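You operate a simulated robot arm through the tools that you are given. There is no shell and no other tool.

You run a simulated two-armed robot. Do the job below in one go: nothing can be reset, and whatever is moved stays where it is left.

JOB
Machine nine's strips sag: tension to mark 5, cool float between its lines, and run one good strip.
Fine: run it in auto.

It is judged by the outcome, as a careful person would: the job done as asked, and still so three seconds after it is handed in. It fails if anything else is knocked over, pushed out of place, dropped, spilled or broken.

ROBOT AND FRAMES
Two 7-joint arms with fingered hands on one trunk that stands fixed in place. Base frame: the origin is at the foot of the trunk, x ahead of it, y to its left, z up; the work surface is at about z = 700. Lengths are in mm, angles in degrees, forces in N, time in s.
The left shoulder is at [70, 142, 1339], the right one opposite. With the tool pointing down near the work surface each hand reaches from about 100 to 620 mm from the base axis, measured 20 degrees to its own side. Payload 3.6 kg a hand.
The TCP of each hand is the grasp point between the finger pads, 25 mm short of the fingertips. In the tool frame z runs along the fingers and y along their closing line. The gripper opens to 88 mm. The gripper's body begins 29 mm behind the TCP. The gripper is a hand of 5 fingers: y runs from the thumb to the fingers, the wrist lies at [-13, -97, -162] in the tool frame.
Orientation is that of the tool frame in the base frame, as a unit quaternion [x, y, z, w]. With the fingers straight down and the wrist toward the robot, the tool's x, y and z point along [0, 1, 0], [1, 0, 0] and [0, 0, -1] of the base frame.

CONTROLS
- The arms move only by the tool play_rows. It takes "left_targets", "right_targets" or both (then of equal length, played together; a hand with none holds still); each is a list of rows, each a list of 6 numbers: the shift along the tool's x, y, z in mm, then the turn, a rotation vector about the tool's x, y, z in degrees. In form: [[dx, dy, dz, ax, ay, az], ...]. A call has 1 to 20 rows; each row is the pose to reach, as a shift and turn from the pose commanded when the call began, along the tool's axes at that moment. Each row takes 0.2 s and may step no farther than 50 mm and 8.6 degrees from the row before; otherwise, the whole call is refused. Where a pose cannot be reached the arm comes as near as it can. A force on the tool above 40 N (or 10 N above the force at the start of the call, whichever is more), or a blocked arm, ends the call early, and 0.2 s more pass. In this call time passes only in rows, and 0.2 s behind the last. It gives the time, the measured TCP pose, the force on the tool (base axes), the opening and the grip force at its end, in the units of the frame above (readings bear some noise), with the torque about the TCP (base axes, N m) and any sound that the robot's microphone picked up, and new pictures: "views" is both (left out), scene, wrist or none (wrist: the cameras of the hands that moved).
- Cameras (640 x 400 px; columns grow to the right, rows downward): "scene" is now at [128.3, 52.6, 1588.8]; the picture's right is [0.54, -0.84, 0.00], its down [-0.38, -0.24, -0.89] and it looks along [0.75, 0.48, -0.45] (base axes); focal length 278 px, centre (320, 200). "left" rides on the left gripper at [-59, -79, -105] in its tool frame; the picture's right is [-0.73, -0.32, 0.61], its down [0.62, -0.68, 0.38] and it looks along [0.29, 0.66, 0.70] (tool axes); focal length 234 px, centre (320, 200). "right" rides on the right gripper at [59, -79, -105] in its tool frame; the picture's right is [-0.73, 0.32, -0.61], its down [-0.62, -0.68, 0.38] and it looks along [-0.29, 0.66, 0.70] (tool axes); focal length 234 px, centre (320, 200). There is no depth. A picture from a camera that has moved, and an enlarged one, comes with that camera's place and axes in the base frame and with its lens. The place of the scene camera against the robot may be out by one fixed shift of up to 12 mm in any direction.
- raise_lower(by): slides the trunk up (or, below 0, down) by that many mm; the arms and the scene camera ride with it, the base frame stays. It gives what a move gives, with no picture.
- curl_fingers(index, middle, ring, little, thumb_bend, thumb_turn, hand): sets how far each is bent, from 0 (flat) to 1 (curled in); at 0.3 the hand is open as for a grip, at 0.7 the pads meet at the TCP. One left out holds its place. A second passes; each finger stops where it meets its share of the squeeze, and holds until it gets a number again. It is the only way to open and close the hand. It gives what a move gives, with no picture; readings hold the bend of each and the force on index, middle, ring, little, thumb and palm. thumb_turn goes from beside the hand (0) to across from the fingers (1), as for a grip.
- aim_head(pan, tilt): turns the head with the scene camera to pan (to the left, within 86 degrees either way) and tilt (down, from -29 to 69), counted from straight ahead of the robot. It gives what a move gives, and a new picture of the scene camera.
- enlarge(camera, box): a new picture of the part [left, top, right, bottom] of that camera's present view, enlarged. The clock stands still meanwhile.
- close_job(): hands the job in; it is judged then, once.

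Nothing tells you positions but the pictures and the camera data. Unless the task says otherwise, let go and move clear before handing in.

The tools are called after "Call:" as a command line: name --argument value ..., lists and objects as JSON in quotes. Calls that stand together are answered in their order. play_rows: Moves the arms, as the interface text tells. Its arguments: {"type":"object","properties":{"left_targets":{"type":"array"},"right_targets":{"type":"array"},"views":{"type":"string","enum":["both","scene","wrist","none"]}},"required":[]} The other tools are called the same way: raise_lower (by) slides the trunk up or down; curl_fingers (index, middle, ring, little, thumb_bend, thumb_turn, hand) moves the fingers one by one; aim_head (pan, tilt) turns the head that bears the scene camera; enlarge (camera, box) takes an enlarged picture of a part of a camera's view; close_job () hands the job in.

At the start:

```text
time: 0.0
left_position: [310.2, 474.9, 1484.8]
left_tool_rot: [0.707, 0.707, 0.0, 0.0]
left_ft_force: [0.9, 0.0, 0.3]
left_ft_torque: [0.0, 0.01, 0.02]
left_gripper_width: 87.8
left_grip_force: 0.1
left_shape: jaw
left_bend: [0.3, 0.3, 0.3, 0.3, 0.3, 0.98]
left_finger forces: [0.0, 0.0, 0.0, 0.0, 0.1, 0.0]
right_position: [437.3, 22.6, 1420.8]
right_tool_rot: [0.707, 0.707, 0.0, 0.0]
right_ft_force: [0.4, 0.6, 0.4]
right_ft_torque: [-0.02, 0.01, -0.02]
right_gripper_width: 87.8
right_grip_force: 0.2
right_shape: jaw
right_bend: [0.3, 0.3, 0.3, 0.3, 0.3, 0.98]
right_finger forces: [0.0, 0.0, 0.0, 0.0, 0.0, 0.0]
trunk travel left (down, up): [-875.0, 65.0]
head pan, tilt: [32.8, 26.7]
```

scene: 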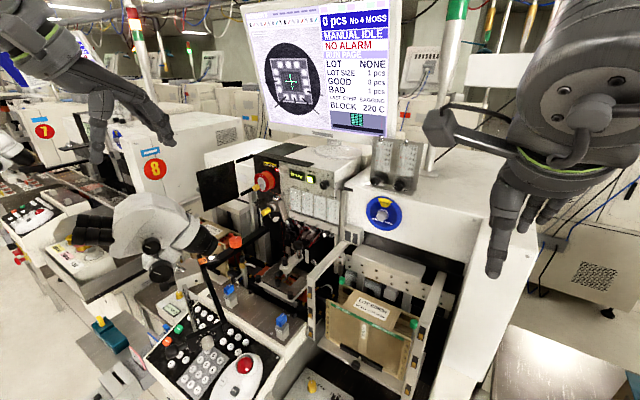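
right: 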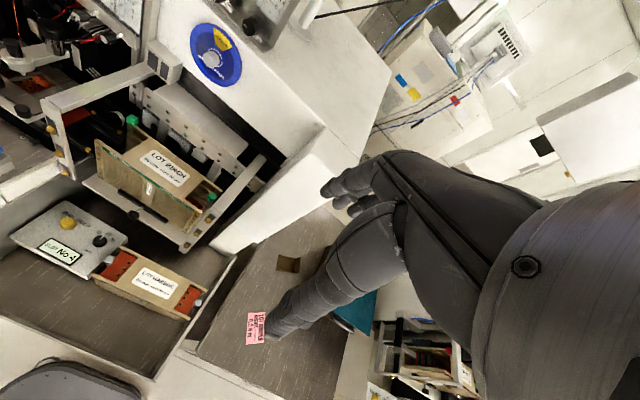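
left: 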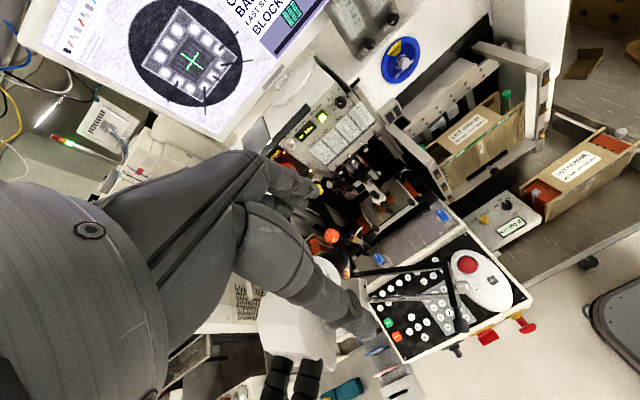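

I see a row of bonding machines. The one in front has a monitor, a blue tension dial, what may be a pair of flow meters (floats), a lot magazine and a keypad. I need to find which machine is number nine and read its controls, so I'll enlarge the pictures first.

Call:
enlarge --camera "scene" --box '[240, 0, 420, 140]'

Call:
enlarge --camera "scene" --box '[340, 130, 440, 240]'

Call:
enlarge --camera "scene" --box '[130, 290, 280, 400]'

Call:
enlarge --camera "scene" --box '[190, 140, 350, 260]'

Call:
enlarge --camera "right" --box '[0, 0, 320, 200]'

Call:
enlarge --camera "right" --box '[0, 180, 320, 400]'

Call:
enlarge --camera "left" --box '[340, 210, 560, 370]'

Call:
enlarge --camera "left" --box '[270, 0, 450, 180]'

```text
2.86 times, centred on (330, 70) of scene
camera zoom: at [128.3, 52.6, 1588.8], right [0.54, -0.84, 0.0], down [-0.38, -0.24, -0.89], along [0.75, 0.48, -0.45], focal length 794 px, centre (291, 571)
```

zoom: 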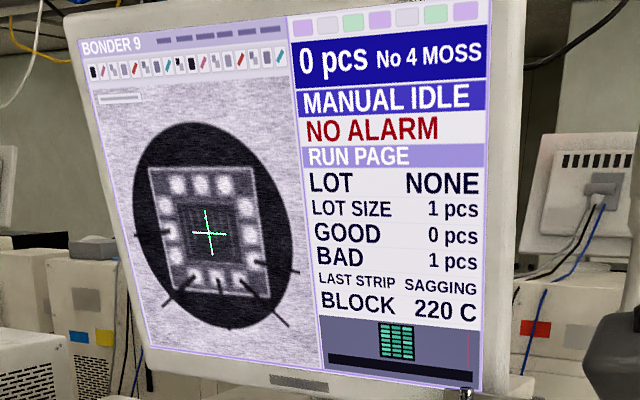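

```text
3.64 times, centred on (390, 185) of scene
camera zoom: at [128.3, 52.6, 1588.8], right [0.54, -0.84, 0.0], down [-0.38, -0.24, -0.89], along [0.75, 0.48, -0.45], focal length 1011 px, centre (66, 254)
```

zoom: 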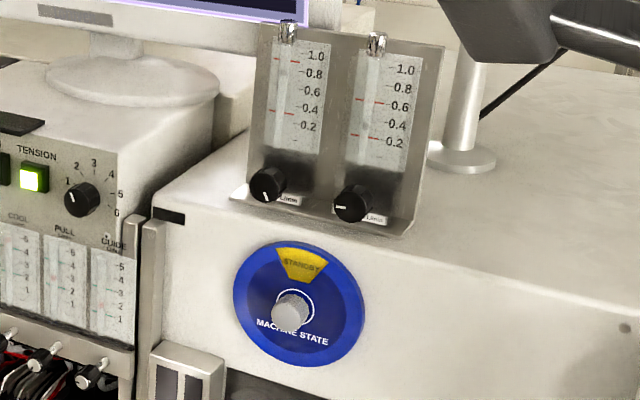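

```text
3.64 times, centred on (205, 345) of scene
camera zoom: at [128.3, 52.6, 1588.8], right [0.54, -0.84, 0.0], down [-0.38, -0.24, -0.89], along [0.75, 0.48, -0.45], focal length 1011 px, centre (738, -327)
```

zoom: 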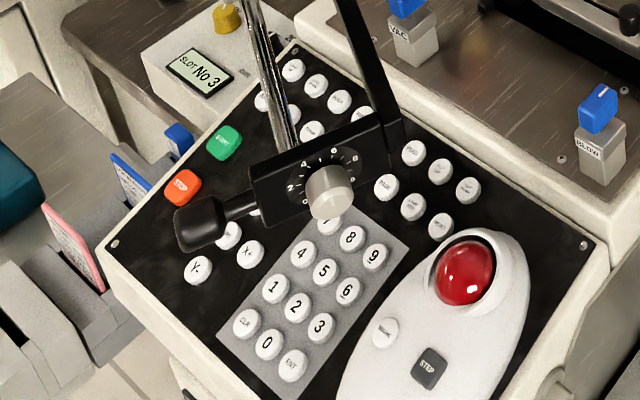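

```text
3.33 times, centred on (270, 200) of scene
camera zoom: at [128.3, 52.6, 1588.8], right [0.54, -0.84, 0.0], down [-0.38, -0.24, -0.89], along [0.75, 0.48, -0.45], focal length 926 px, centre (487, 200)
```

zoom: 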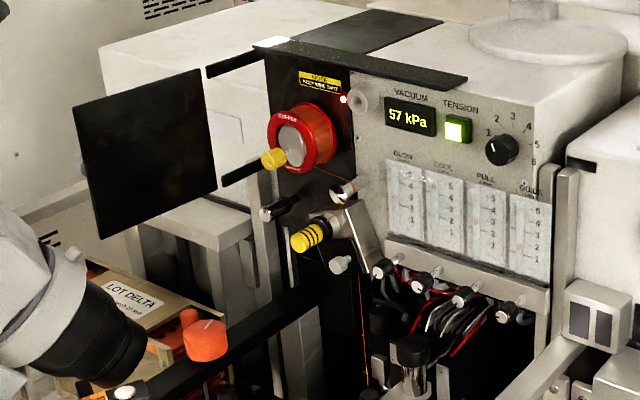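

```text
2.00 times, centred on (160, 100) of right
camera zoom: at [357.8, 81.4, 1525.4], right [0.32, -0.73, 0.61], down [-0.68, -0.62, -0.38], along [0.66, -0.29, -0.7], focal length 468 px, centre (640, 400)
```

zoom: 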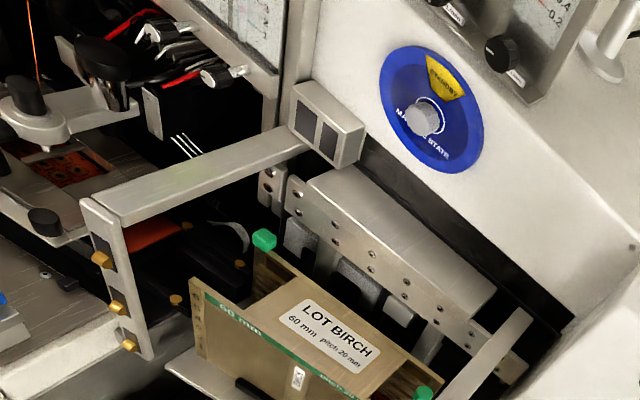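

```text
1.82 times, centred on (160, 290) of right
camera zoom: at [357.8, 81.4, 1525.4], right [0.32, -0.73, 0.61], down [-0.68, -0.62, -0.38], along [0.66, -0.29, -0.7], focal length 426 px, centre (611, 36)
```

zoom: 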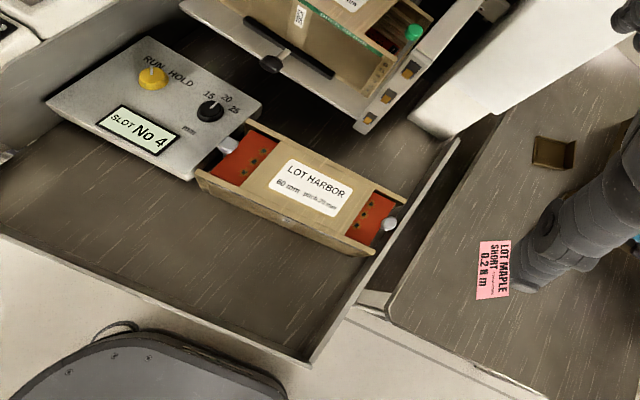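

```text
2.50 times, centred on (450, 290) of left
camera zoom: at [230.2, 416.2, 1589.7], right [-0.32, -0.73, -0.61], down [-0.68, 0.62, -0.38], along [0.66, 0.29, -0.7], focal length 585 px, centre (-5, -25)
```

zoom: 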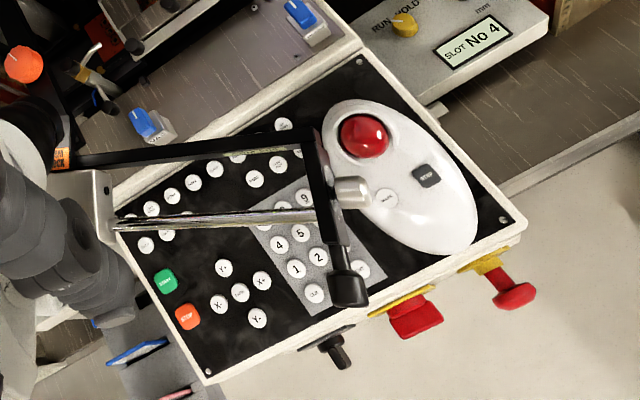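

```text
2.22 times, centred on (360, 90) of left
camera zoom: at [230.2, 416.2, 1589.7], right [-0.32, -0.73, -0.61], down [-0.68, 0.62, -0.38], along [0.66, 0.29, -0.7], focal length 520 px, centre (231, 444)
```

zoom: 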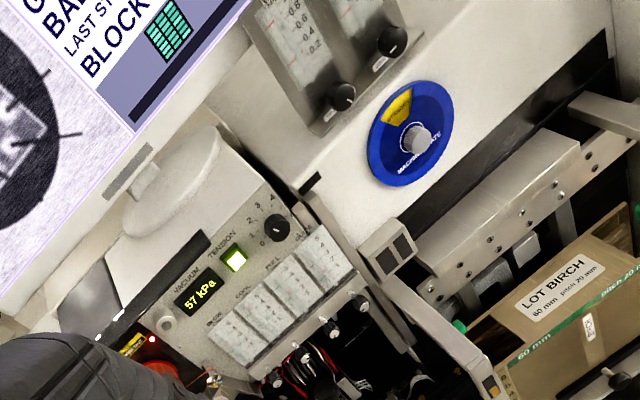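

The machine in front reads "BONDER 9, MANUAL IDLE, LAST STRIP SAGGING". Its front panel has a TENSION dial near mark 1 and four float tubes: BLOW, COOL, PULL and GUIDE. Next I'll point the head at the panel and the keypad to read the details.

Call:
aim_head --pan 35 --tilt 35

Call:
enlarge --camera "scene" --box '[280, 100, 360, 150]'

Call:
enlarge --camera "scene" --box '[280, 150, 360, 200]'

Call:
enlarge --camera "scene" --box '[150, 230, 310, 350]'

Call:
enlarge --camera "scene" --box '[240, 130, 320, 190]'

Call:
enlarge --camera "scene" --box '[360, 60, 440, 180]'

```text
time: 0.7
left_position: [310.2, 475.4, 1484.3]
left_tool_rot: [0.707, 0.707, 0.0, 0.0]
left_ft_force: [0.2, 0.1, 0.0]
left_ft_torque: [0.03, 0.0, -0.03]
left_gripper_width: 87.5
left_grip_force: 0.1
left_shape: jaw
left_bend: [0.3, 0.3, 0.3, 0.3, 0.3, 0.98]
left_finger forces: [0.0, 0.0, 0.0, 0.0, 0.0, 0.1]
right_position: [437.9, 23.1, 1420.4]
right_tool_rot: [0.707, 0.707, 0.0, 0.0]
right_ft_force: [0.6, -0.2, -0.1]
right_ft_torque: [-0.01, 0.0, -0.01]
right_gripper_width: 87.7
right_grip_force: 0.0
right_shape: jaw
right_bend: [0.3, 0.3, 0.3, 0.3, 0.3, 0.98]
right_finger forces: [0.1, 0.0, 0.1, 0.1, 0.1, 0.0]
trunk travel left (down, up): [-875.0, 65.0]
head pan, tilt: [35.0, 35.0]
camera scene: at [123.4, 53.5, 1575.7], right [0.57, -0.82, 0.0], down [-0.47, -0.33, -0.82], along [0.67, 0.47, -0.57], focal length 278 px, centre (320, 200)
```

scene: 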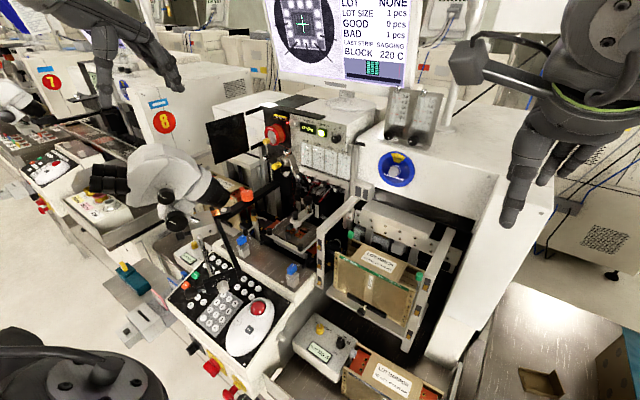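

```text
8.00 times, centred on (320, 125) of scene
camera zoom: at [123.4, 53.5, 1575.7], right [0.57, -0.82, 0.0], down [-0.47, -0.33, -0.82], along [0.67, 0.47, -0.57], focal length 2224 px, centre (320, 800)
```

zoom: 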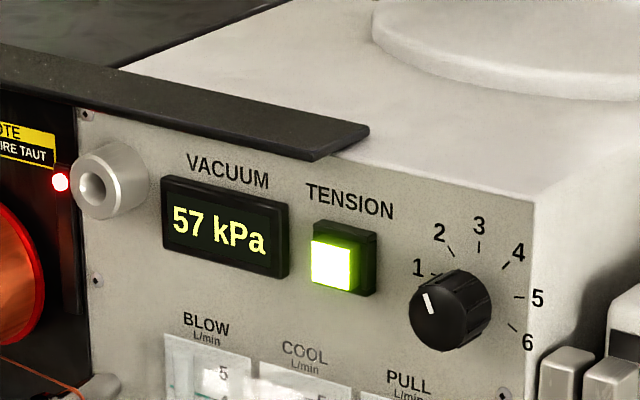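

```text
8.00 times, centred on (320, 175) of scene
camera zoom: at [123.4, 53.5, 1575.7], right [0.57, -0.82, 0.0], down [-0.47, -0.33, -0.82], along [0.67, 0.47, -0.57], focal length 2224 px, centre (320, 400)
```

zoom: 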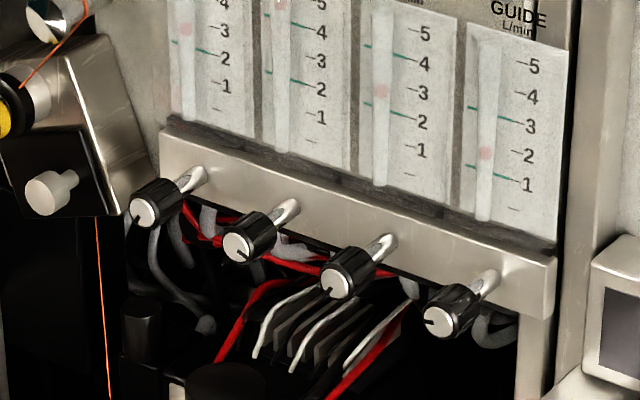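

```text
3.33 times, centred on (230, 290) of scene
camera zoom: at [123.4, 53.5, 1575.7], right [0.57, -0.82, 0.0], down [-0.47, -0.33, -0.82], along [0.67, 0.47, -0.57], focal length 926 px, centre (620, -100)
```

zoom: 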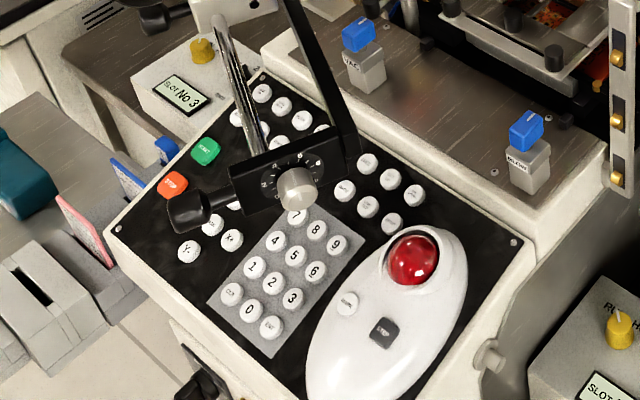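

```text
6.67 times, centred on (280, 160) of scene
camera zoom: at [123.4, 53.5, 1575.7], right [0.57, -0.82, 0.0], down [-0.47, -0.33, -0.82], along [0.67, 0.47, -0.57], focal length 1853 px, centre (587, 467)
```

zoom: 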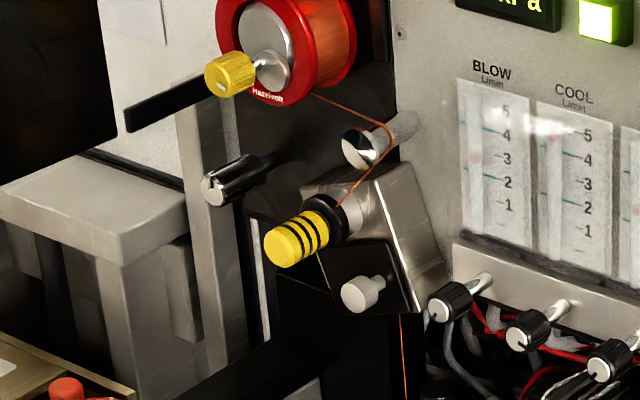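

```text
3.33 times, centred on (400, 120) of scene
camera zoom: at [123.4, 53.5, 1575.7], right [0.57, -0.82, 0.0], down [-0.47, -0.33, -0.82], along [0.67, 0.47, -0.57], focal length 926 px, centre (53, 467)
```

zoom: 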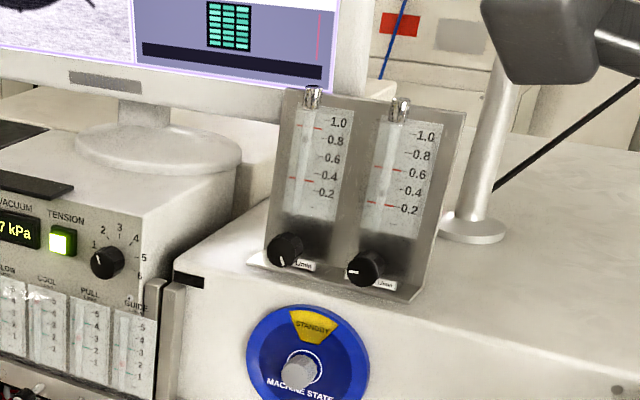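

The COOL float appears to sit at the top of its tube, above its green lines, and the dial points at 1. Before touching anything, I'll read the key labels and the surroundings closely.

Call:
enlarge --camera "scene" --box '[200, 245, 280, 295]'

Call:
enlarge --camera "scene" --box '[170, 270, 250, 320]'

Call:
enlarge --camera "scene" --box '[290, 140, 350, 178]'

Call:
enlarge --camera "left" --box '[360, 250, 460, 310]'

Call:
enlarge --camera "left" --box '[370, 300, 470, 360]'

Call:
enlarge --camera "right" --box '[40, 80, 240, 240]'

Call:
enlarge --camera "scene" --box '[100, 220, 220, 340]'

Call:
enlarge --camera "scene" --box '[230, 170, 330, 260]'

```text
8.00 times, centred on (240, 270) of scene
camera zoom: at [123.4, 53.5, 1575.7], right [0.57, -0.82, 0.0], down [-0.47, -0.33, -0.82], along [0.67, 0.47, -0.57], focal length 2224 px, centre (960, -360)
```

zoom: 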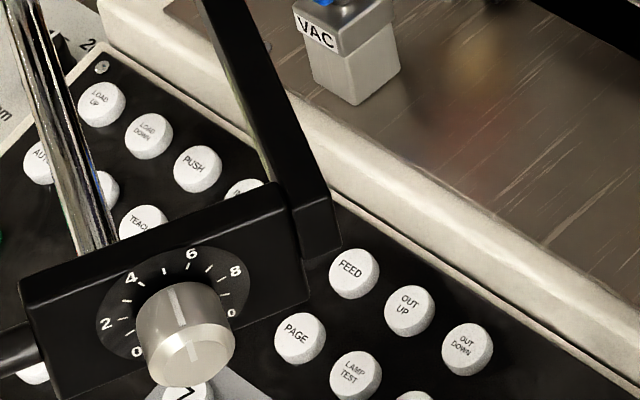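

```text
8.00 times, centred on (210, 295) of scene
camera zoom: at [123.4, 53.5, 1575.7], right [0.57, -0.82, 0.0], down [-0.47, -0.33, -0.82], along [0.67, 0.47, -0.57], focal length 2224 px, centre (1200, -560)
```

zoom: 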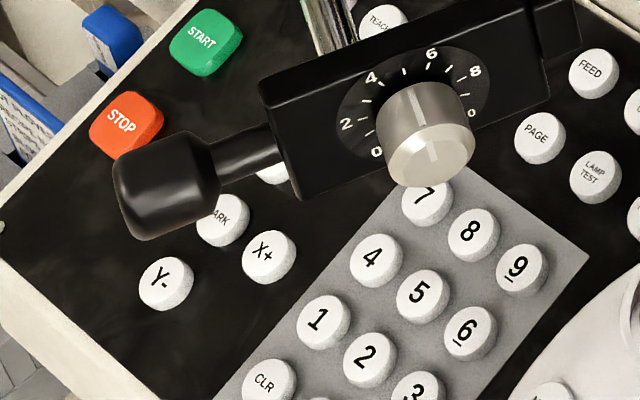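

```text
10.53 times, centred on (320, 159) of scene
camera zoom: at [123.4, 53.5, 1575.7], right [0.57, -0.82, 0.0], down [-0.47, -0.33, -0.82], along [0.67, 0.47, -0.57], focal length 2926 px, centre (320, 632)
```

zoom: 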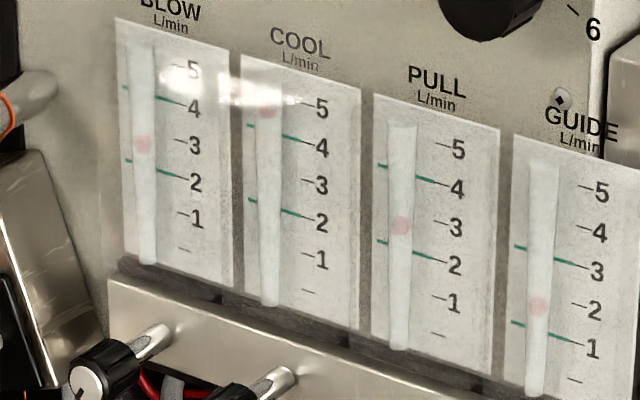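

```text
6.40 times, centred on (410, 280) of left
camera zoom: at [230.2, 416.3, 1589.7], right [-0.32, -0.73, -0.61], down [-0.68, 0.62, -0.38], along [0.66, 0.29, -0.7], focal length 1499 px, centre (-256, -312)
```

zoom: 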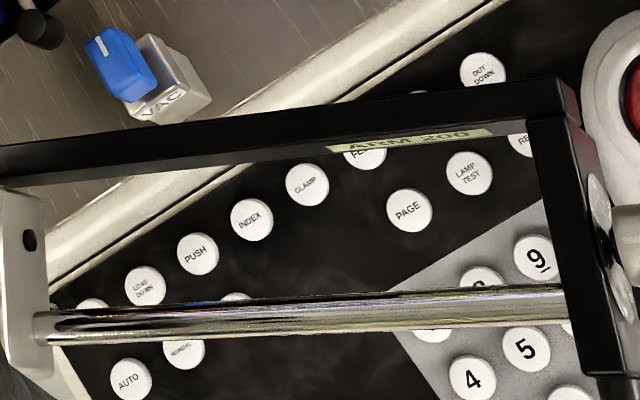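

```text
6.40 times, centred on (420, 330) of left
camera zoom: at [230.2, 416.3, 1589.7], right [-0.32, -0.73, -0.61], down [-0.68, 0.62, -0.38], along [0.66, 0.29, -0.7], focal length 1499 px, centre (-320, -632)
```

zoom: 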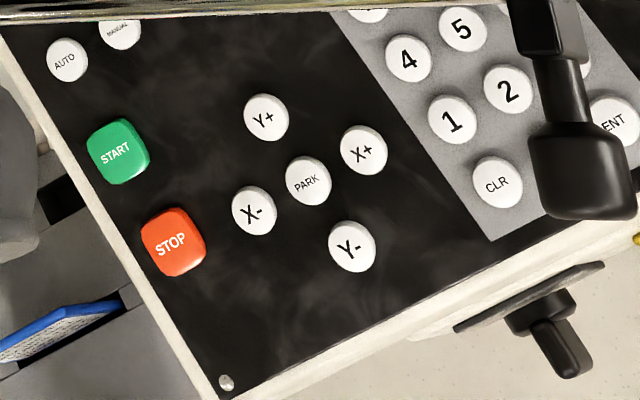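

```text
2.50 times, centred on (140, 160) of right
camera zoom: at [357.8, 81.4, 1525.4], right [0.32, -0.73, 0.61], down [-0.68, -0.62, -0.38], along [0.66, -0.29, -0.7], focal length 585 px, centre (770, 300)
```

zoom: 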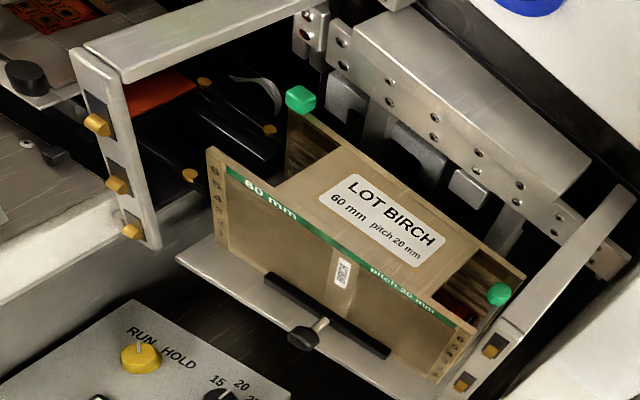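

```text
3.33 times, centred on (160, 280) of scene
camera zoom: at [123.4, 53.5, 1575.7], right [0.57, -0.82, 0.0], down [-0.47, -0.33, -0.82], along [0.67, 0.47, -0.57], focal length 926 px, centre (853, -67)
```

zoom: 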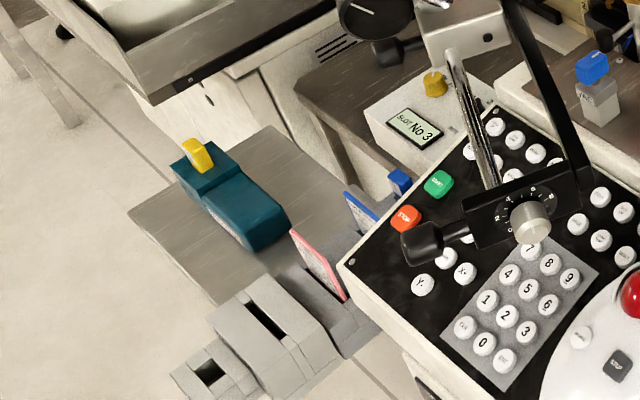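

```text
4.44 times, centred on (280, 215) of scene
camera zoom: at [123.4, 53.5, 1575.7], right [0.57, -0.82, 0.0], down [-0.47, -0.33, -0.82], along [0.67, 0.47, -0.57], focal length 1235 px, centre (498, 133)
```

zoom: 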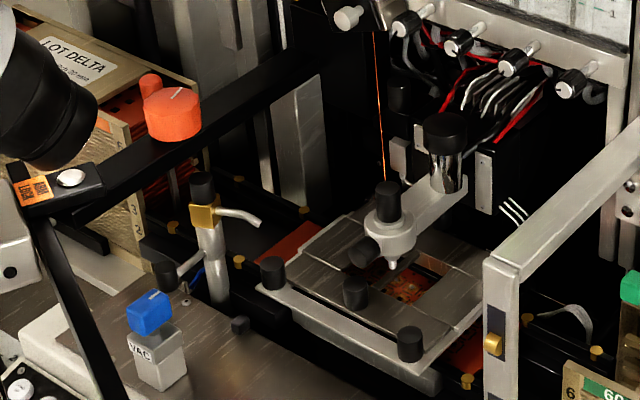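

The COOL float sits near 5, above its green lines (about 2 to 4.2). My triangulation puts the TENSION dial at about [690, 401, 1293], the COOL valve knob at [660, 465, 1170] and the START key at [353, 648, 960], with the panel facing −x. I'll scan the rest of the surroundings for notes and obstacles.

Call:
aim_head --pan 60 --tilt 45

Call:
aim_head --pan 10 --tilt 45

Call:
aim_head --pan 38 --tilt 20

```text
time: 1.6
left_position: [309.1, 476.4, 1484.8]
left_tool_rot: [0.707, 0.707, 0.0, 0.0]
left_ft_force: [0.4, 0.1, -0.3]
left_ft_torque: [-0.01, -0.01, 0.0]
left_gripper_width: 87.3
left_grip_force: 0.0
left_shape: jaw
left_bend: [0.3, 0.3, 0.3, 0.3, 0.3, 0.98]
left_finger forces: [0.0, 0.0, 0.0, 0.0, 0.1, 0.0]
right_position: [437.4, 22.6, 1419.8]
right_tool_rot: [0.707, 0.707, 0.0, 0.0]
right_ft_force: [0.1, 0.0, 0.3]
right_ft_torque: [0.02, 0.02, 0.02]
right_gripper_width: 87.6
right_grip_force: 0.1
right_shape: jaw
right_bend: [0.3, 0.3, 0.3, 0.3, 0.3, 0.98]
right_finger forces: [0.0, 0.0, 0.0, 0.1, 0.0, 0.0]
trunk travel left (down, up): [-875.0, 65.0]
head pan, tilt: [60.0, 45.0]
camera scene: at [92.0, 73.4, 1560.9], right [0.87, -0.5, 0.0], down [-0.35, -0.61, -0.71], along [0.35, 0.61, -0.71], focal length 278 px, centre (320, 200)
```

scene: 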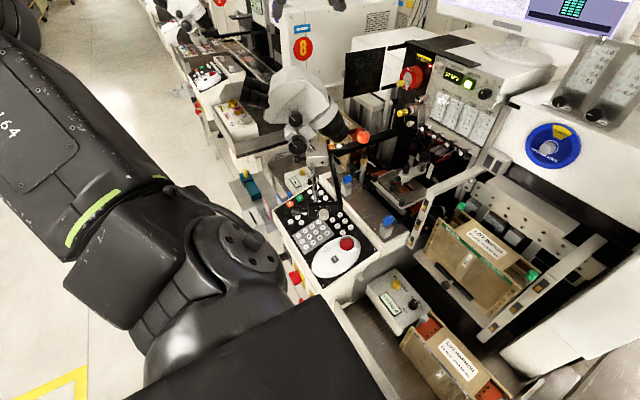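

```text
time: 2.8
left_position: [308.5, 476.7, 1485.6]
left_tool_rot: [0.707, 0.707, -0.001, 0.0]
left_ft_force: [0.8, 0.1, -1.2]
left_ft_torque: [0.0, 0.05, -0.01]
left_gripper_width: 87.4
left_grip_force: 0.1
left_shape: jaw
left_bend: [0.3, 0.3, 0.3, 0.3, 0.3, 0.98]
left_finger forces: [0.0, 0.0, 0.0, 0.1, 0.0, 0.1]
right_position: [438.3, 22.8, 1420.3]
right_tool_rot: [0.707, 0.707, 0.0, 0.0]
right_ft_force: [-0.4, -0.6, -0.9]
right_ft_torque: [-0.02, 0.0, 0.0]
right_gripper_width: 87.5
right_grip_force: 0.0
right_shape: jaw
right_bend: [0.3, 0.3, 0.3, 0.3, 0.3, 0.98]
right_finger forces: [0.0, 0.0, 0.1, 0.1, 0.0, 0.0]
trunk travel left (down, up): [-875.0, 65.0]
head pan, tilt: [10.0, 45.0]
camera scene: at [131.3, 17.2, 1560.9], right [0.17, -0.98, 0.0], down [-0.7, -0.12, -0.71], along [0.7, 0.12, -0.71], focal length 278 px, centre (320, 200)
```

scene: 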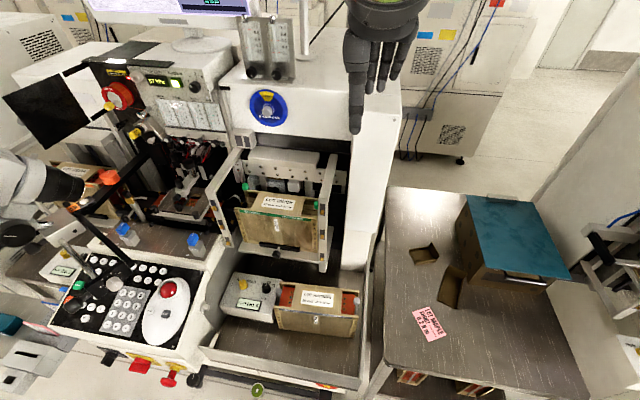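

```text
time: 3.7
left_position: [308.6, 474.9, 1485.0]
left_tool_rot: [0.707, 0.707, 0.0, 0.001]
left_ft_force: [0.3, -0.2, 0.7]
left_ft_torque: [-0.02, -0.01, 0.0]
left_gripper_width: 87.7
left_grip_force: 0.1
left_shape: jaw
left_bend: [0.3, 0.3, 0.3, 0.3, 0.3, 0.98]
left_finger forces: [0.0, 0.0, 0.0, 0.0, 0.0, 0.0]
right_position: [437.2, 23.8, 1420.8]
right_tool_rot: [0.707, 0.707, 0.0, 0.0]
right_ft_force: [-0.6, -1.0, -0.4]
right_ft_torque: [-0.04, -0.01, 0.02]
right_gripper_width: 87.6
right_grip_force: 0.1
right_shape: jaw
right_bend: [0.3, 0.3, 0.3, 0.3, 0.3, 0.98]
right_finger forces: [0.0, 0.0, 0.0, 0.0, 0.0, 0.0]
trunk travel left (down, up): [-875.0, 65.0]
head pan, tilt: [38.0, 20.0]
camera scene: at [124.6, 60.2, 1599.5], right [0.61, -0.79, 0.0], down [-0.27, -0.21, -0.94], along [0.74, 0.58, -0.34], focal length 278 px, centre (320, 200)
```

scene: 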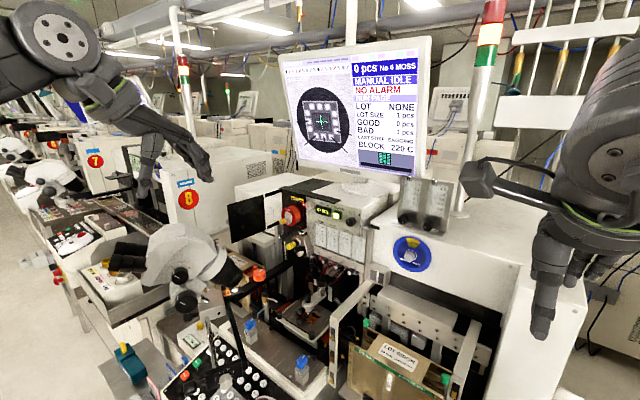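

BONDER 9 is aligned with the base axes and its front panel faces me. The left hand is free above the bench, so I'll check what finger shapes it can make before approaching: a single-finger point for keys and dials, and a pinch.

Call:
curl_fingers --hand "left" --index 0.3 --middle 1 --ring 1 --little 1 --thumb_bend 0.3 --thumb_turn 1

Call:
play_rows --left_targets '[[0, 0, 0, 0, 0, 0]]' --views "both"

```text
time: 4.7
left_position: [309.9, 475.5, 1484.2]
left_tool_rot: [0.707, 0.707, 0.001, 0.0]
left_ft_force: [0.0, 0.1, 0.1]
left_ft_torque: [0.0, 0.04, 0.0]
left_gripper_width: 84.1
left_grip_force: 0.0
left_shape: fingers
left_bend: [0.3, 1.0, 1.0, 1.0, 0.3, 0.97]
left_finger forces: [0.0, 0.0, 0.0, 0.0, 0.0, 0.1]
right_position: [436.7, 23.2, 1420.2]
right_tool_rot: [0.707, 0.707, 0.0, 0.001]
right_ft_force: [-0.5, -0.9, -0.3]
right_ft_torque: [-0.01, 0.0, -0.02]
right_gripper_width: 87.8
right_grip_force: 0.0
right_shape: jaw
right_bend: [0.3, 0.3, 0.3, 0.3, 0.3, 0.98]
right_finger forces: [0.0, 0.0, 0.0, 0.0, 0.1, 0.1]
trunk travel left (down, up): [-875.0, 65.0]
head pan, tilt: [38.0, 20.0]
```

```text
time: 5.1
left_position: [308.8, 476.7, 1484.4]
left_tool_rot: [0.707, 0.707, 0.0, 0.0]
left_ft_force: [0.7, -0.5, -0.6]
left_ft_torque: [0.0, 0.0, 0.0]
left_gripper_width: 84.5
left_grip_force: 0.0
left_shape: fingers
left_bend: [0.3, 1.0, 1.0, 1.0, 0.3, 0.97]
left_finger forces: [0.0, 0.0, 0.1, 0.1, 0.0, 0.0]
right_position: [438.1, 23.5, 1420.3]
right_tool_rot: [0.708, 0.706, 0.0, 0.0]
right_ft_force: [-0.3, 0.6, -0.2]
right_ft_torque: [-0.01, -0.02, 0.0]
right_gripper_width: 87.7
right_grip_force: 0.0
right_shape: jaw
right_bend: [0.3, 0.3, 0.3, 0.3, 0.3, 0.98]
right_finger forces: [0.1, 0.0, 0.0, 0.1, 0.0, 0.1]
trunk travel left (down, up): [-875.0, 65.0]
head pan, tilt: [38.0, 20.0]
camera scene: at [124.6, 60.3, 1599.6], right [0.62, -0.79, 0.0], down [-0.27, -0.21, -0.94], along [0.74, 0.58, -0.34], focal length 278 px, centre (320, 200)
camera left: at [230.2, 416.2, 1589.7], right [-0.32, -0.73, -0.61], down [-0.68, 0.62, -0.38], along [0.66, 0.29, -0.7], focal length 234 px, centre (320, 200)
```

scene: 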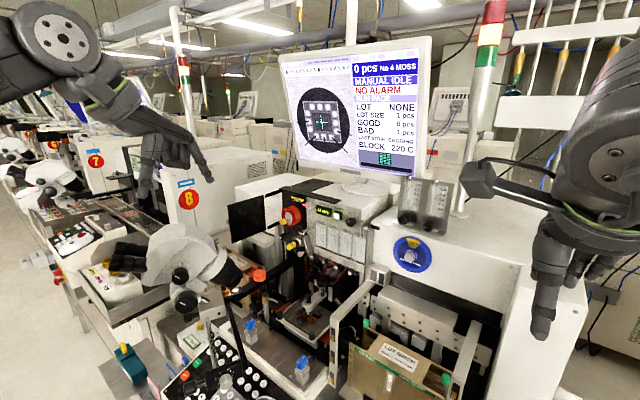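
left: 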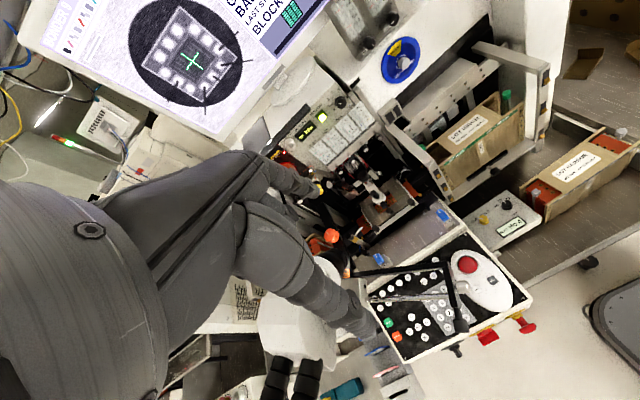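

The index and thumb form a clean pinch around the TCP. I'll move the left hand forward and turn it so the fingers point at the panel with the palm facing right. I'll stay well back from the machine.

Call:
play_rows --left_targets '[[-3, 9.3, 4.3, -4.62, -4.62, -4.62], [-6, 18.7, 8.7, -9.24, -9.24, -9.24], [-9, 28, 13, -13.86, -13.86, -13.86], [-12, 37.3, 17.3, -18.47, -18.47, -18.47], [-15, 46.7, 21.7, -23.09, -23.09, -23.09], [-18, 56, 26, -27.71, -27.71, -27.71], [-21, 65.3, 30.3, -32.33, -32.33, -32.33], [-24, 74.7, 34.7, -36.95, -36.95, -36.95], [-27, 84, 39, -41.57, -41.57, -41.57], [-30, 93.3, 43.3, -46.19, -46.19, -46.19], [-33, 102.7, 47.7, -50.81, -50.81, -50.81], [-36, 112, 52, -55.43, -55.43, -55.43], [-39, 121.3, 56.3, -60.04, -60.04, -60.04], [-42, 130.7, 60.7, -64.66, -64.66, -64.66], [-45, 140, 65, -69.28, -69.28, -69.28]]' --views "both"

```text
time: 8.3
left_position: [451.4, 428.4, 1420.2]
left_tool_rot: [0.023, 0.719, 0.008, 0.695]
left_ft_force: [0.1, 0.2, 0.0]
left_ft_torque: [0.01, -0.02, 0.02]
left_gripper_width: 84.6
left_grip_force: 0.0
left_shape: fingers
left_bend: [0.3, 1.0, 1.0, 1.0, 0.3, 0.97]
left_finger forces: [0.1, 0.0, 0.0, 0.0, 0.0, 0.0]
left hand out of reach, approached as far as the arm can: row 15
right_position: [438.5, 23.2, 1419.3]
right_tool_rot: [0.707, 0.707, -0.001, -0.001]
right_ft_force: [-0.5, -0.6, 0.7]
right_ft_torque: [-0.01, -0.02, 0.04]
right_gripper_width: 87.5
right_grip_force: 0.0
right_shape: jaw
right_bend: [0.3, 0.3, 0.3, 0.3, 0.3, 0.98]
right_finger forces: [0.0, 0.0, 0.0, 0.0, 0.1, 0.1]
trunk travel left (down, up): [-875.0, 65.0]
head pan, tilt: [38.0, 20.0]
camera scene: at [126.1, 59.9, 1599.4], right [0.62, -0.79, 0.0], down [-0.27, -0.21, -0.94], along [0.74, 0.58, -0.34], focal length 278 px, centre (320, 200)
camera left: at [346.5, 349.7, 1479.3], right [0.63, -0.37, 0.69], down [0.35, -0.66, -0.67], along [0.7, 0.66, -0.29], focal length 234 px, centre (320, 200)
```

scene: 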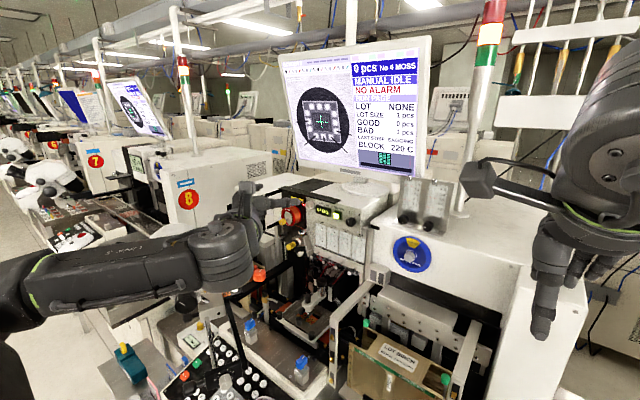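
left: 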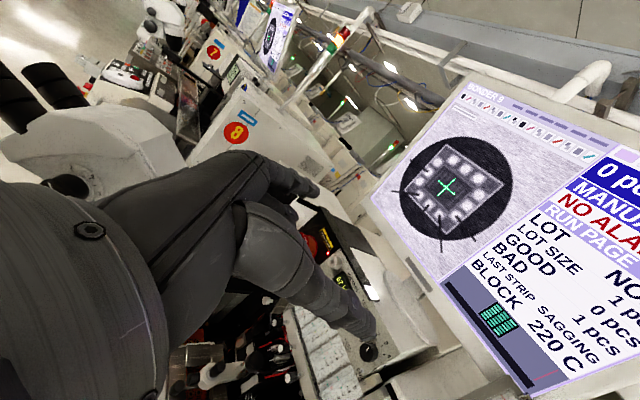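

The left hand now points at the panel, though the handshake pose is right at the wrist's limit. I triangulate the microscope at about [365, 685, 1244], well clear to the left. Next I'll move toward the TENSION dial and roll the wrist 45° clockwise into a more comfortable range.

Call:
play_rows --left_targets '[[20, -4, 23, 0, 0, 7.5], [41, -9, 46, 0, 0, 15], [62, -13, 69, 0, 0, 22.5], [83, -18, 92, 0, 0, 30], [104, -22, 116, 0, 0, 37.5], [125, -27, 139, 0, 0, 45]]' --views "both"

```text
time: 9.7
left_position: [586.6, 408.1, 1286.8]
left_tool_rot: [0.297, 0.656, 0.274, 0.637]
left_ft_force: [0.8, 0.0, -0.1]
left_ft_torque: [-0.02, 0.02, 0.01]
left_gripper_width: 84.6
left_grip_force: 0.2
left_shape: fingers
left_bend: [0.3, 1.0, 1.0, 1.0, 0.3, 0.97]
left_finger forces: [0.1, 0.0, 0.0, 0.1, 0.0, 0.0]
right_position: [439.5, 23.4, 1420.9]
right_tool_rot: [0.707, 0.707, 0.0, 0.0]
right_ft_force: [-0.6, 1.1, -0.3]
right_ft_torque: [-0.01, 0.02, 0.03]
right_gripper_width: 87.6
right_grip_force: 0.0
right_shape: jaw
right_bend: [0.3, 0.3, 0.3, 0.3, 0.3, 0.98]
right_finger forces: [0.0, 0.0, 0.0, 0.1, 0.1, 0.0]
trunk travel left (down, up): [-875.0, 65.0]
head pan, tilt: [38.0, 20.0]
camera scene: at [125.9, 60.4, 1599.5], right [0.62, -0.79, 0.0], down [-0.27, -0.21, -0.94], along [0.74, 0.58, -0.34], focal length 278 px, centre (320, 200)
camera left: at [478.9, 312.5, 1272.5], right [0.6, -0.77, 0.23], down [0.35, 0.0, -0.94], along [0.72, 0.64, 0.26], focal length 234 px, centre (320, 200)
```

scene: 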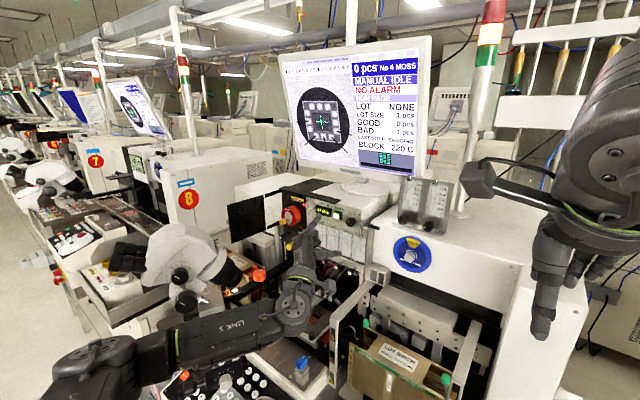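
left: 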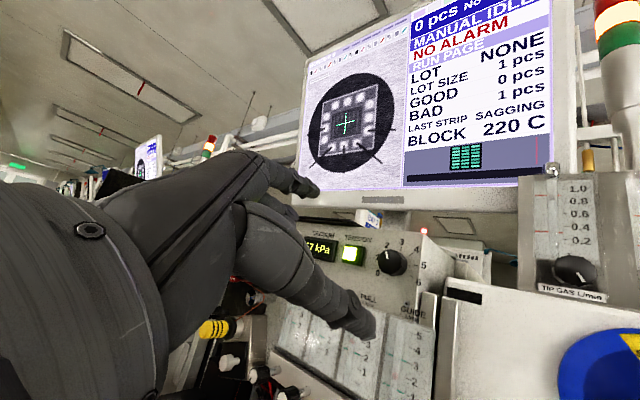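

This is a good close view of the dial and the COOL column. I'll enlarge it to read the dial's marks and place it precisely.

Call:
enlarge --camera "left" --box '[290, 200, 450, 300]'

Call:
enlarge --camera "left" --box '[220, 290, 450, 400]'

Call:
enlarge --camera "left" --box '[500, 150, 640, 330]'

Call:
enlarge --camera "scene" --box '[270, 180, 390, 290]'

```text
4.00 times, centred on (370, 250) of left
camera zoom: at [478.9, 312.5, 1272.5], right [0.6, -0.77, 0.23], down [0.35, 0.0, -0.94], along [0.72, 0.64, 0.26], focal length 937 px, centre (120, 0)
```

zoom: 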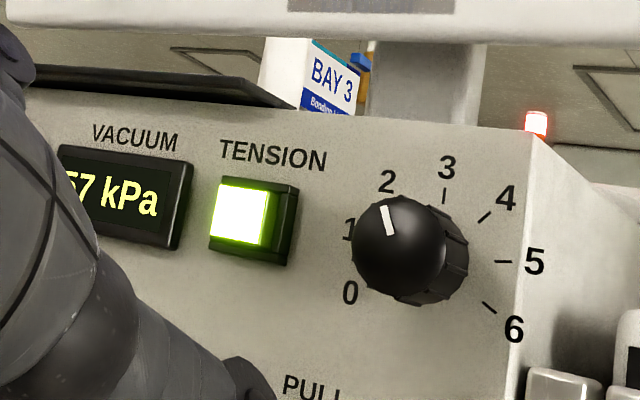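

```text
2.78 times, centred on (335, 345) of left
camera zoom: at [478.9, 312.5, 1272.5], right [0.6, -0.77, 0.23], down [0.35, 0.0, -0.94], along [0.72, 0.64, 0.26], focal length 652 px, centre (278, -204)
```

zoom: 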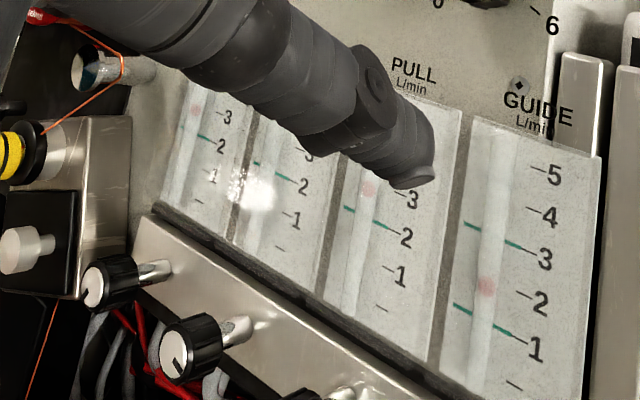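

```text
2.22 times, centred on (570, 240) of left
camera zoom: at [478.9, 312.5, 1272.5], right [0.6, -0.77, 0.23], down [0.35, 0.0, -0.94], along [0.72, 0.64, 0.26], focal length 520 px, centre (-236, 111)
```

zoom: 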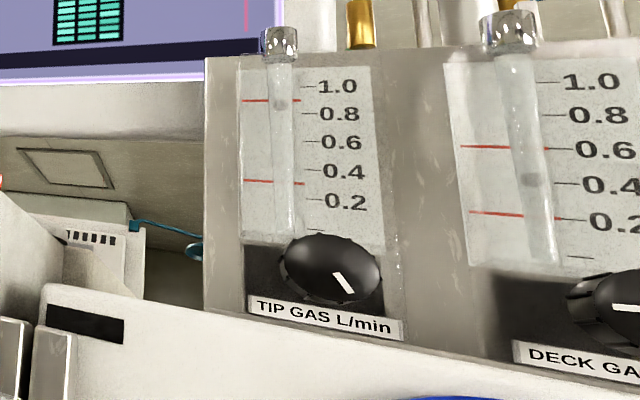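

```text
3.64 times, centred on (330, 235) of scene
camera zoom: at [125.9, 60.4, 1599.5], right [0.62, -0.79, 0.0], down [-0.27, -0.21, -0.94], along [0.74, 0.58, -0.34], focal length 1011 px, centre (284, 73)
```

zoom: 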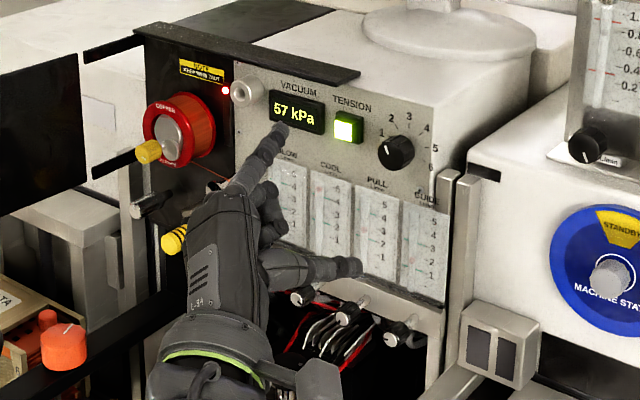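

The dial runs 0 to 6 in 40° steps, with 3 at the top. The pointer now sits at about −28°, which reads roughly 2.3. The dial face is at [691, 401, 1290] and the panel at x≈718. Mark 5 is at +80°, so I need about 107° clockwise. I'll test in free air how far the wrist can roll.

Call:
play_rows --left_targets '[[0, 0, 0, 0, 0, 8], [0, 0, 0, 0, 0, 16], [0, 0, 0, 0, 0, 24], [0, 0, 0, 0, 0, 32], [0, 0, 0, 0, 0, 40], [0, 0, 0, 0, 0, 48], [0, 0, 0, 0, 0, 56], [0, 0, 0, 0, 0, 64], [0, 0, 0, 0, 0, 72], [0, 0, 0, 0, 0, 80]]' --views "both"

```text
time: 11.9
left_position: [583.4, 407.1, 1289.8]
left_tool_rot: [0.649, 0.311, 0.62, 0.312]
left_ft_force: [0.9, -0.5, -0.5]
left_ft_torque: [0.0, 0.01, 0.04]
left_gripper_width: 84.7
left_grip_force: 0.0
left_shape: fingers
left_bend: [0.3, 1.0, 1.0, 1.0, 0.3, 0.97]
left_finger forces: [0.1, 0.0, 0.1, 0.0, 0.0, 0.1]
right_position: [438.9, 22.5, 1420.9]
right_tool_rot: [0.707, 0.707, -0.001, 0.0]
right_ft_force: [0.2, -0.3, -1.0]
right_ft_torque: [0.0, 0.0, 0.01]
right_gripper_width: 87.7
right_grip_force: 0.0
right_shape: jaw
right_bend: [0.3, 0.3, 0.3, 0.3, 0.3, 0.98]
right_finger forces: [0.1, 0.0, 0.0, 0.1, 0.0, 0.0]
trunk travel left (down, up): [-875.0, 65.0]
head pan, tilt: [38.0, 20.0]
camera scene: at [124.5, 60.4, 1599.5], right [0.62, -0.79, 0.0], down [-0.27, -0.21, -0.94], along [0.74, 0.58, -0.34], focal length 278 px, centre (320, 200)
camera left: at [474.6, 409.9, 1194.7], right [0.57, -0.39, -0.72], down [0.4, 0.9, -0.17], along [0.72, -0.19, 0.67], focal length 234 px, centre (320, 200)
```

scene: 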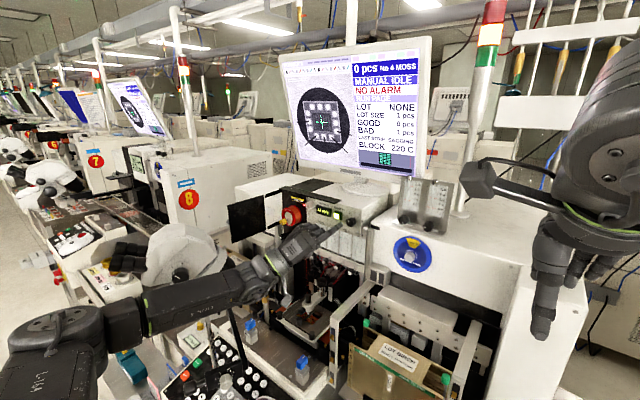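
left: 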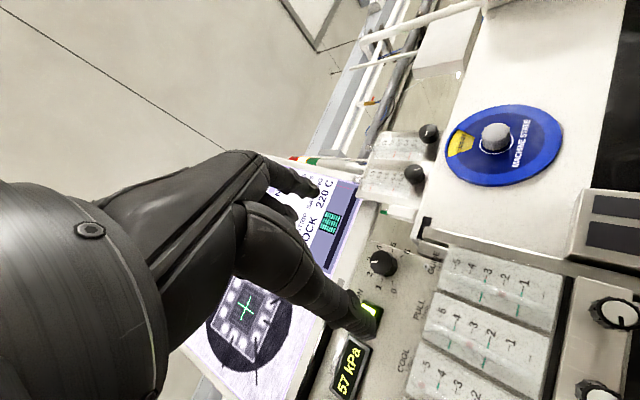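

The wrist rolls 80° without trouble and the forearm stays well clear of the microscope. I'll straighten the small tilt, centre on the dial's axis and roll back to the start angle. I'll also half-close the pinch to check where the pads sit.

Call:
play_rows --left_targets '[[-5, 3.9, 0, -0.94, 2.13, 0]]' --views "none"

Call:
play_rows --left_targets '[[0, 0, 0, 0, 0, -8], [0, 0, 0, 0, 0, -16], [0, 0, 0, 0, 0, -24], [0, 0, 0, 0, 0, -32], [0, 0, 0, 0, 0, -40], [0, 0, 0, 0, 0, -48], [0, 0, 0, 0, 0, -56], [0, 0, 0, 0, 0, -64], [0, 0, 0, 0, 0, -72], [0, 0, 0, 0, 0, -80], [0, 0, 0, 0, 0, -88], [0, 0, 0, 0, 0, -96], [0, 0, 0, 0, 0, -104]]' --views "none"

Call:
curl_fingers --hand "left" --index 0.5 --thumb_bend 0.5

Call:
play_rows --left_targets '[[0, 0, 0, 0, 0, 0]]' --views "both"

```text
time: 12.3
left_position: [582.1, 400.3, 1288.3]
left_tool_rot: [0.635, 0.311, 0.634, 0.312]
left_ft_force: [0.8, -0.2, 0.8]
left_ft_torque: [-0.02, 0.02, -0.02]
left_gripper_width: 84.7
left_grip_force: 0.0
left_shape: fingers
left_bend: [0.3, 1.0, 1.0, 1.0, 0.3, 0.97]
left_finger forces: [0.0, 0.0, 0.0, 0.0, 0.0, 0.0]
right_position: [438.3, 23.4, 1419.6]
right_tool_rot: [0.707, 0.707, 0.0, 0.0]
right_ft_force: [0.7, 0.3, 0.0]
right_ft_torque: [0.02, -0.02, 0.02]
right_gripper_width: 87.7
right_grip_force: 0.1
right_shape: jaw
right_bend: [0.3, 0.3, 0.3, 0.3, 0.3, 0.98]
right_finger forces: [0.0, 0.1, 0.1, 0.0, 0.0, 0.0]
trunk travel left (down, up): [-875.0, 65.0]
head pan, tilt: [38.0, 20.0]
```

```text
time: 15.1
left_position: [582.7, 400.2, 1288.9]
left_tool_rot: [0.145, 0.693, 0.144, 0.691]
left_ft_force: [0.6, -0.4, 0.6]
left_ft_torque: [0.01, 0.0, 0.02]
left_gripper_width: 84.6
left_grip_force: 0.1
left_shape: fingers
left_bend: [0.3, 1.0, 1.0, 1.0, 0.3, 0.97]
left_finger forces: [0.0, 0.1, 0.0, 0.1, 0.0, 0.0]
right_position: [436.7, 21.6, 1420.6]
right_tool_rot: [0.708, 0.707, 0.0, -0.001]
right_ft_force: [-0.1, 0.1, 0.5]
right_ft_torque: [0.04, 0.0, -0.01]
right_gripper_width: 87.5
right_grip_force: 0.0
right_shape: jaw
right_bend: [0.3, 0.3, 0.3, 0.3, 0.3, 0.98]
right_finger forces: [0.1, 0.1, 0.0, 0.1, 0.0, 0.0]
trunk travel left (down, up): [-875.0, 65.0]
head pan, tilt: [38.0, 20.0]
```

```text
time: 16.1
left_position: [583.5, 400.9, 1289.6]
left_tool_rot: [0.145, 0.693, 0.144, 0.691]
left_ft_force: [0.1, -0.2, 0.4]
left_ft_torque: [0.03, -0.01, -0.01]
left_gripper_width: 42.1
left_grip_force: 0.1
left_shape: fingers
left_bend: [0.5, 1.0, 1.0, 1.0, 0.5, 1.0]
left_finger forces: [0.1, 0.0, 0.0, 0.1, 0.0, 0.1]
right_position: [436.7, 22.1, 1420.7]
right_tool_rot: [0.706, 0.708, -0.001, 0.0]
right_ft_force: [0.8, 0.2, 0.0]
right_ft_torque: [-0.01, 0.0, 0.01]
right_gripper_width: 87.5
right_grip_force: 0.0
right_shape: jaw
right_bend: [0.3, 0.3, 0.3, 0.3, 0.3, 0.98]
right_finger forces: [0.2, 0.0, 0.0, 0.0, 0.1, 0.1]
trunk travel left (down, up): [-875.0, 65.0]
head pan, tilt: [38.0, 20.0]
```

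```text
time: 16.5
left_position: [582.5, 399.2, 1289.3]
left_tool_rot: [0.145, 0.692, 0.144, 0.692]
left_ft_force: [-0.1, 0.3, -0.4]
left_ft_torque: [-0.01, 0.0, 0.0]
left_gripper_width: 42.2
left_grip_force: 0.2
left_shape: fingers
left_bend: [0.5, 1.0, 1.0, 1.0, 0.5, 1.0]
left_finger forces: [0.1, 0.0, 0.1, 0.0, 0.0, 0.0]
right_position: [437.3, 22.8, 1420.0]
right_tool_rot: [0.707, 0.707, 0.001, 0.0]
right_ft_force: [0.1, -0.1, 0.3]
right_ft_torque: [-0.03, -0.02, 0.0]
right_gripper_width: 87.6
right_grip_force: 0.0
right_shape: jaw
right_bend: [0.3, 0.3, 0.3, 0.3, 0.3, 0.98]
right_finger forces: [0.0, 0.0, 0.0, 0.1, 0.0, 0.0]
trunk travel left (down, up): [-875.0, 65.0]
head pan, tilt: [38.0, 20.0]
camera scene: at [124.7, 60.3, 1599.5], right [0.62, -0.79, 0.0], down [-0.27, -0.21, -0.94], along [0.74, 0.58, -0.34], focal length 278 px, centre (320, 200)
camera left: at [477.9, 303.7, 1311.3], right [0.61, -0.59, 0.54], down [0.38, -0.38, -0.84], along [0.7, 0.72, 0.0], focal length 234 px, centre (320, 200)
```

scene: 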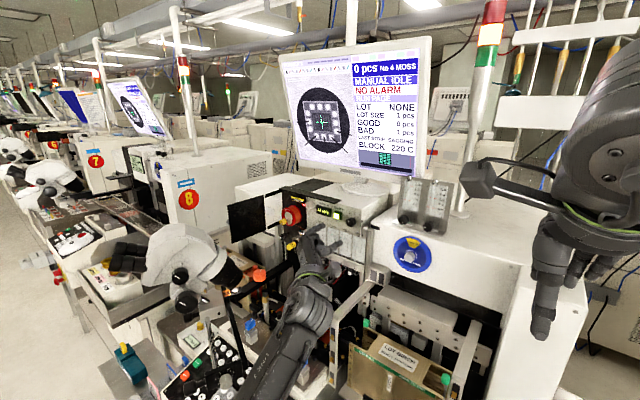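
left: 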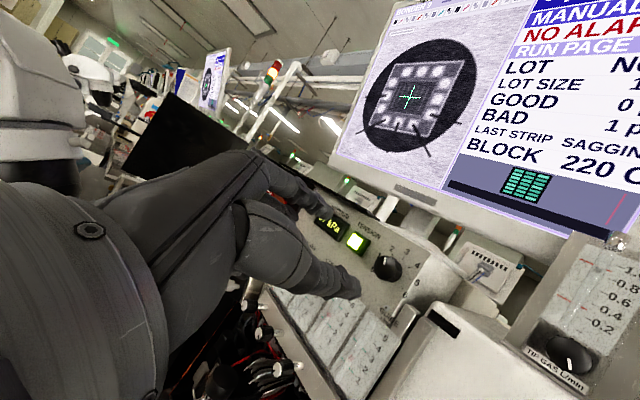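

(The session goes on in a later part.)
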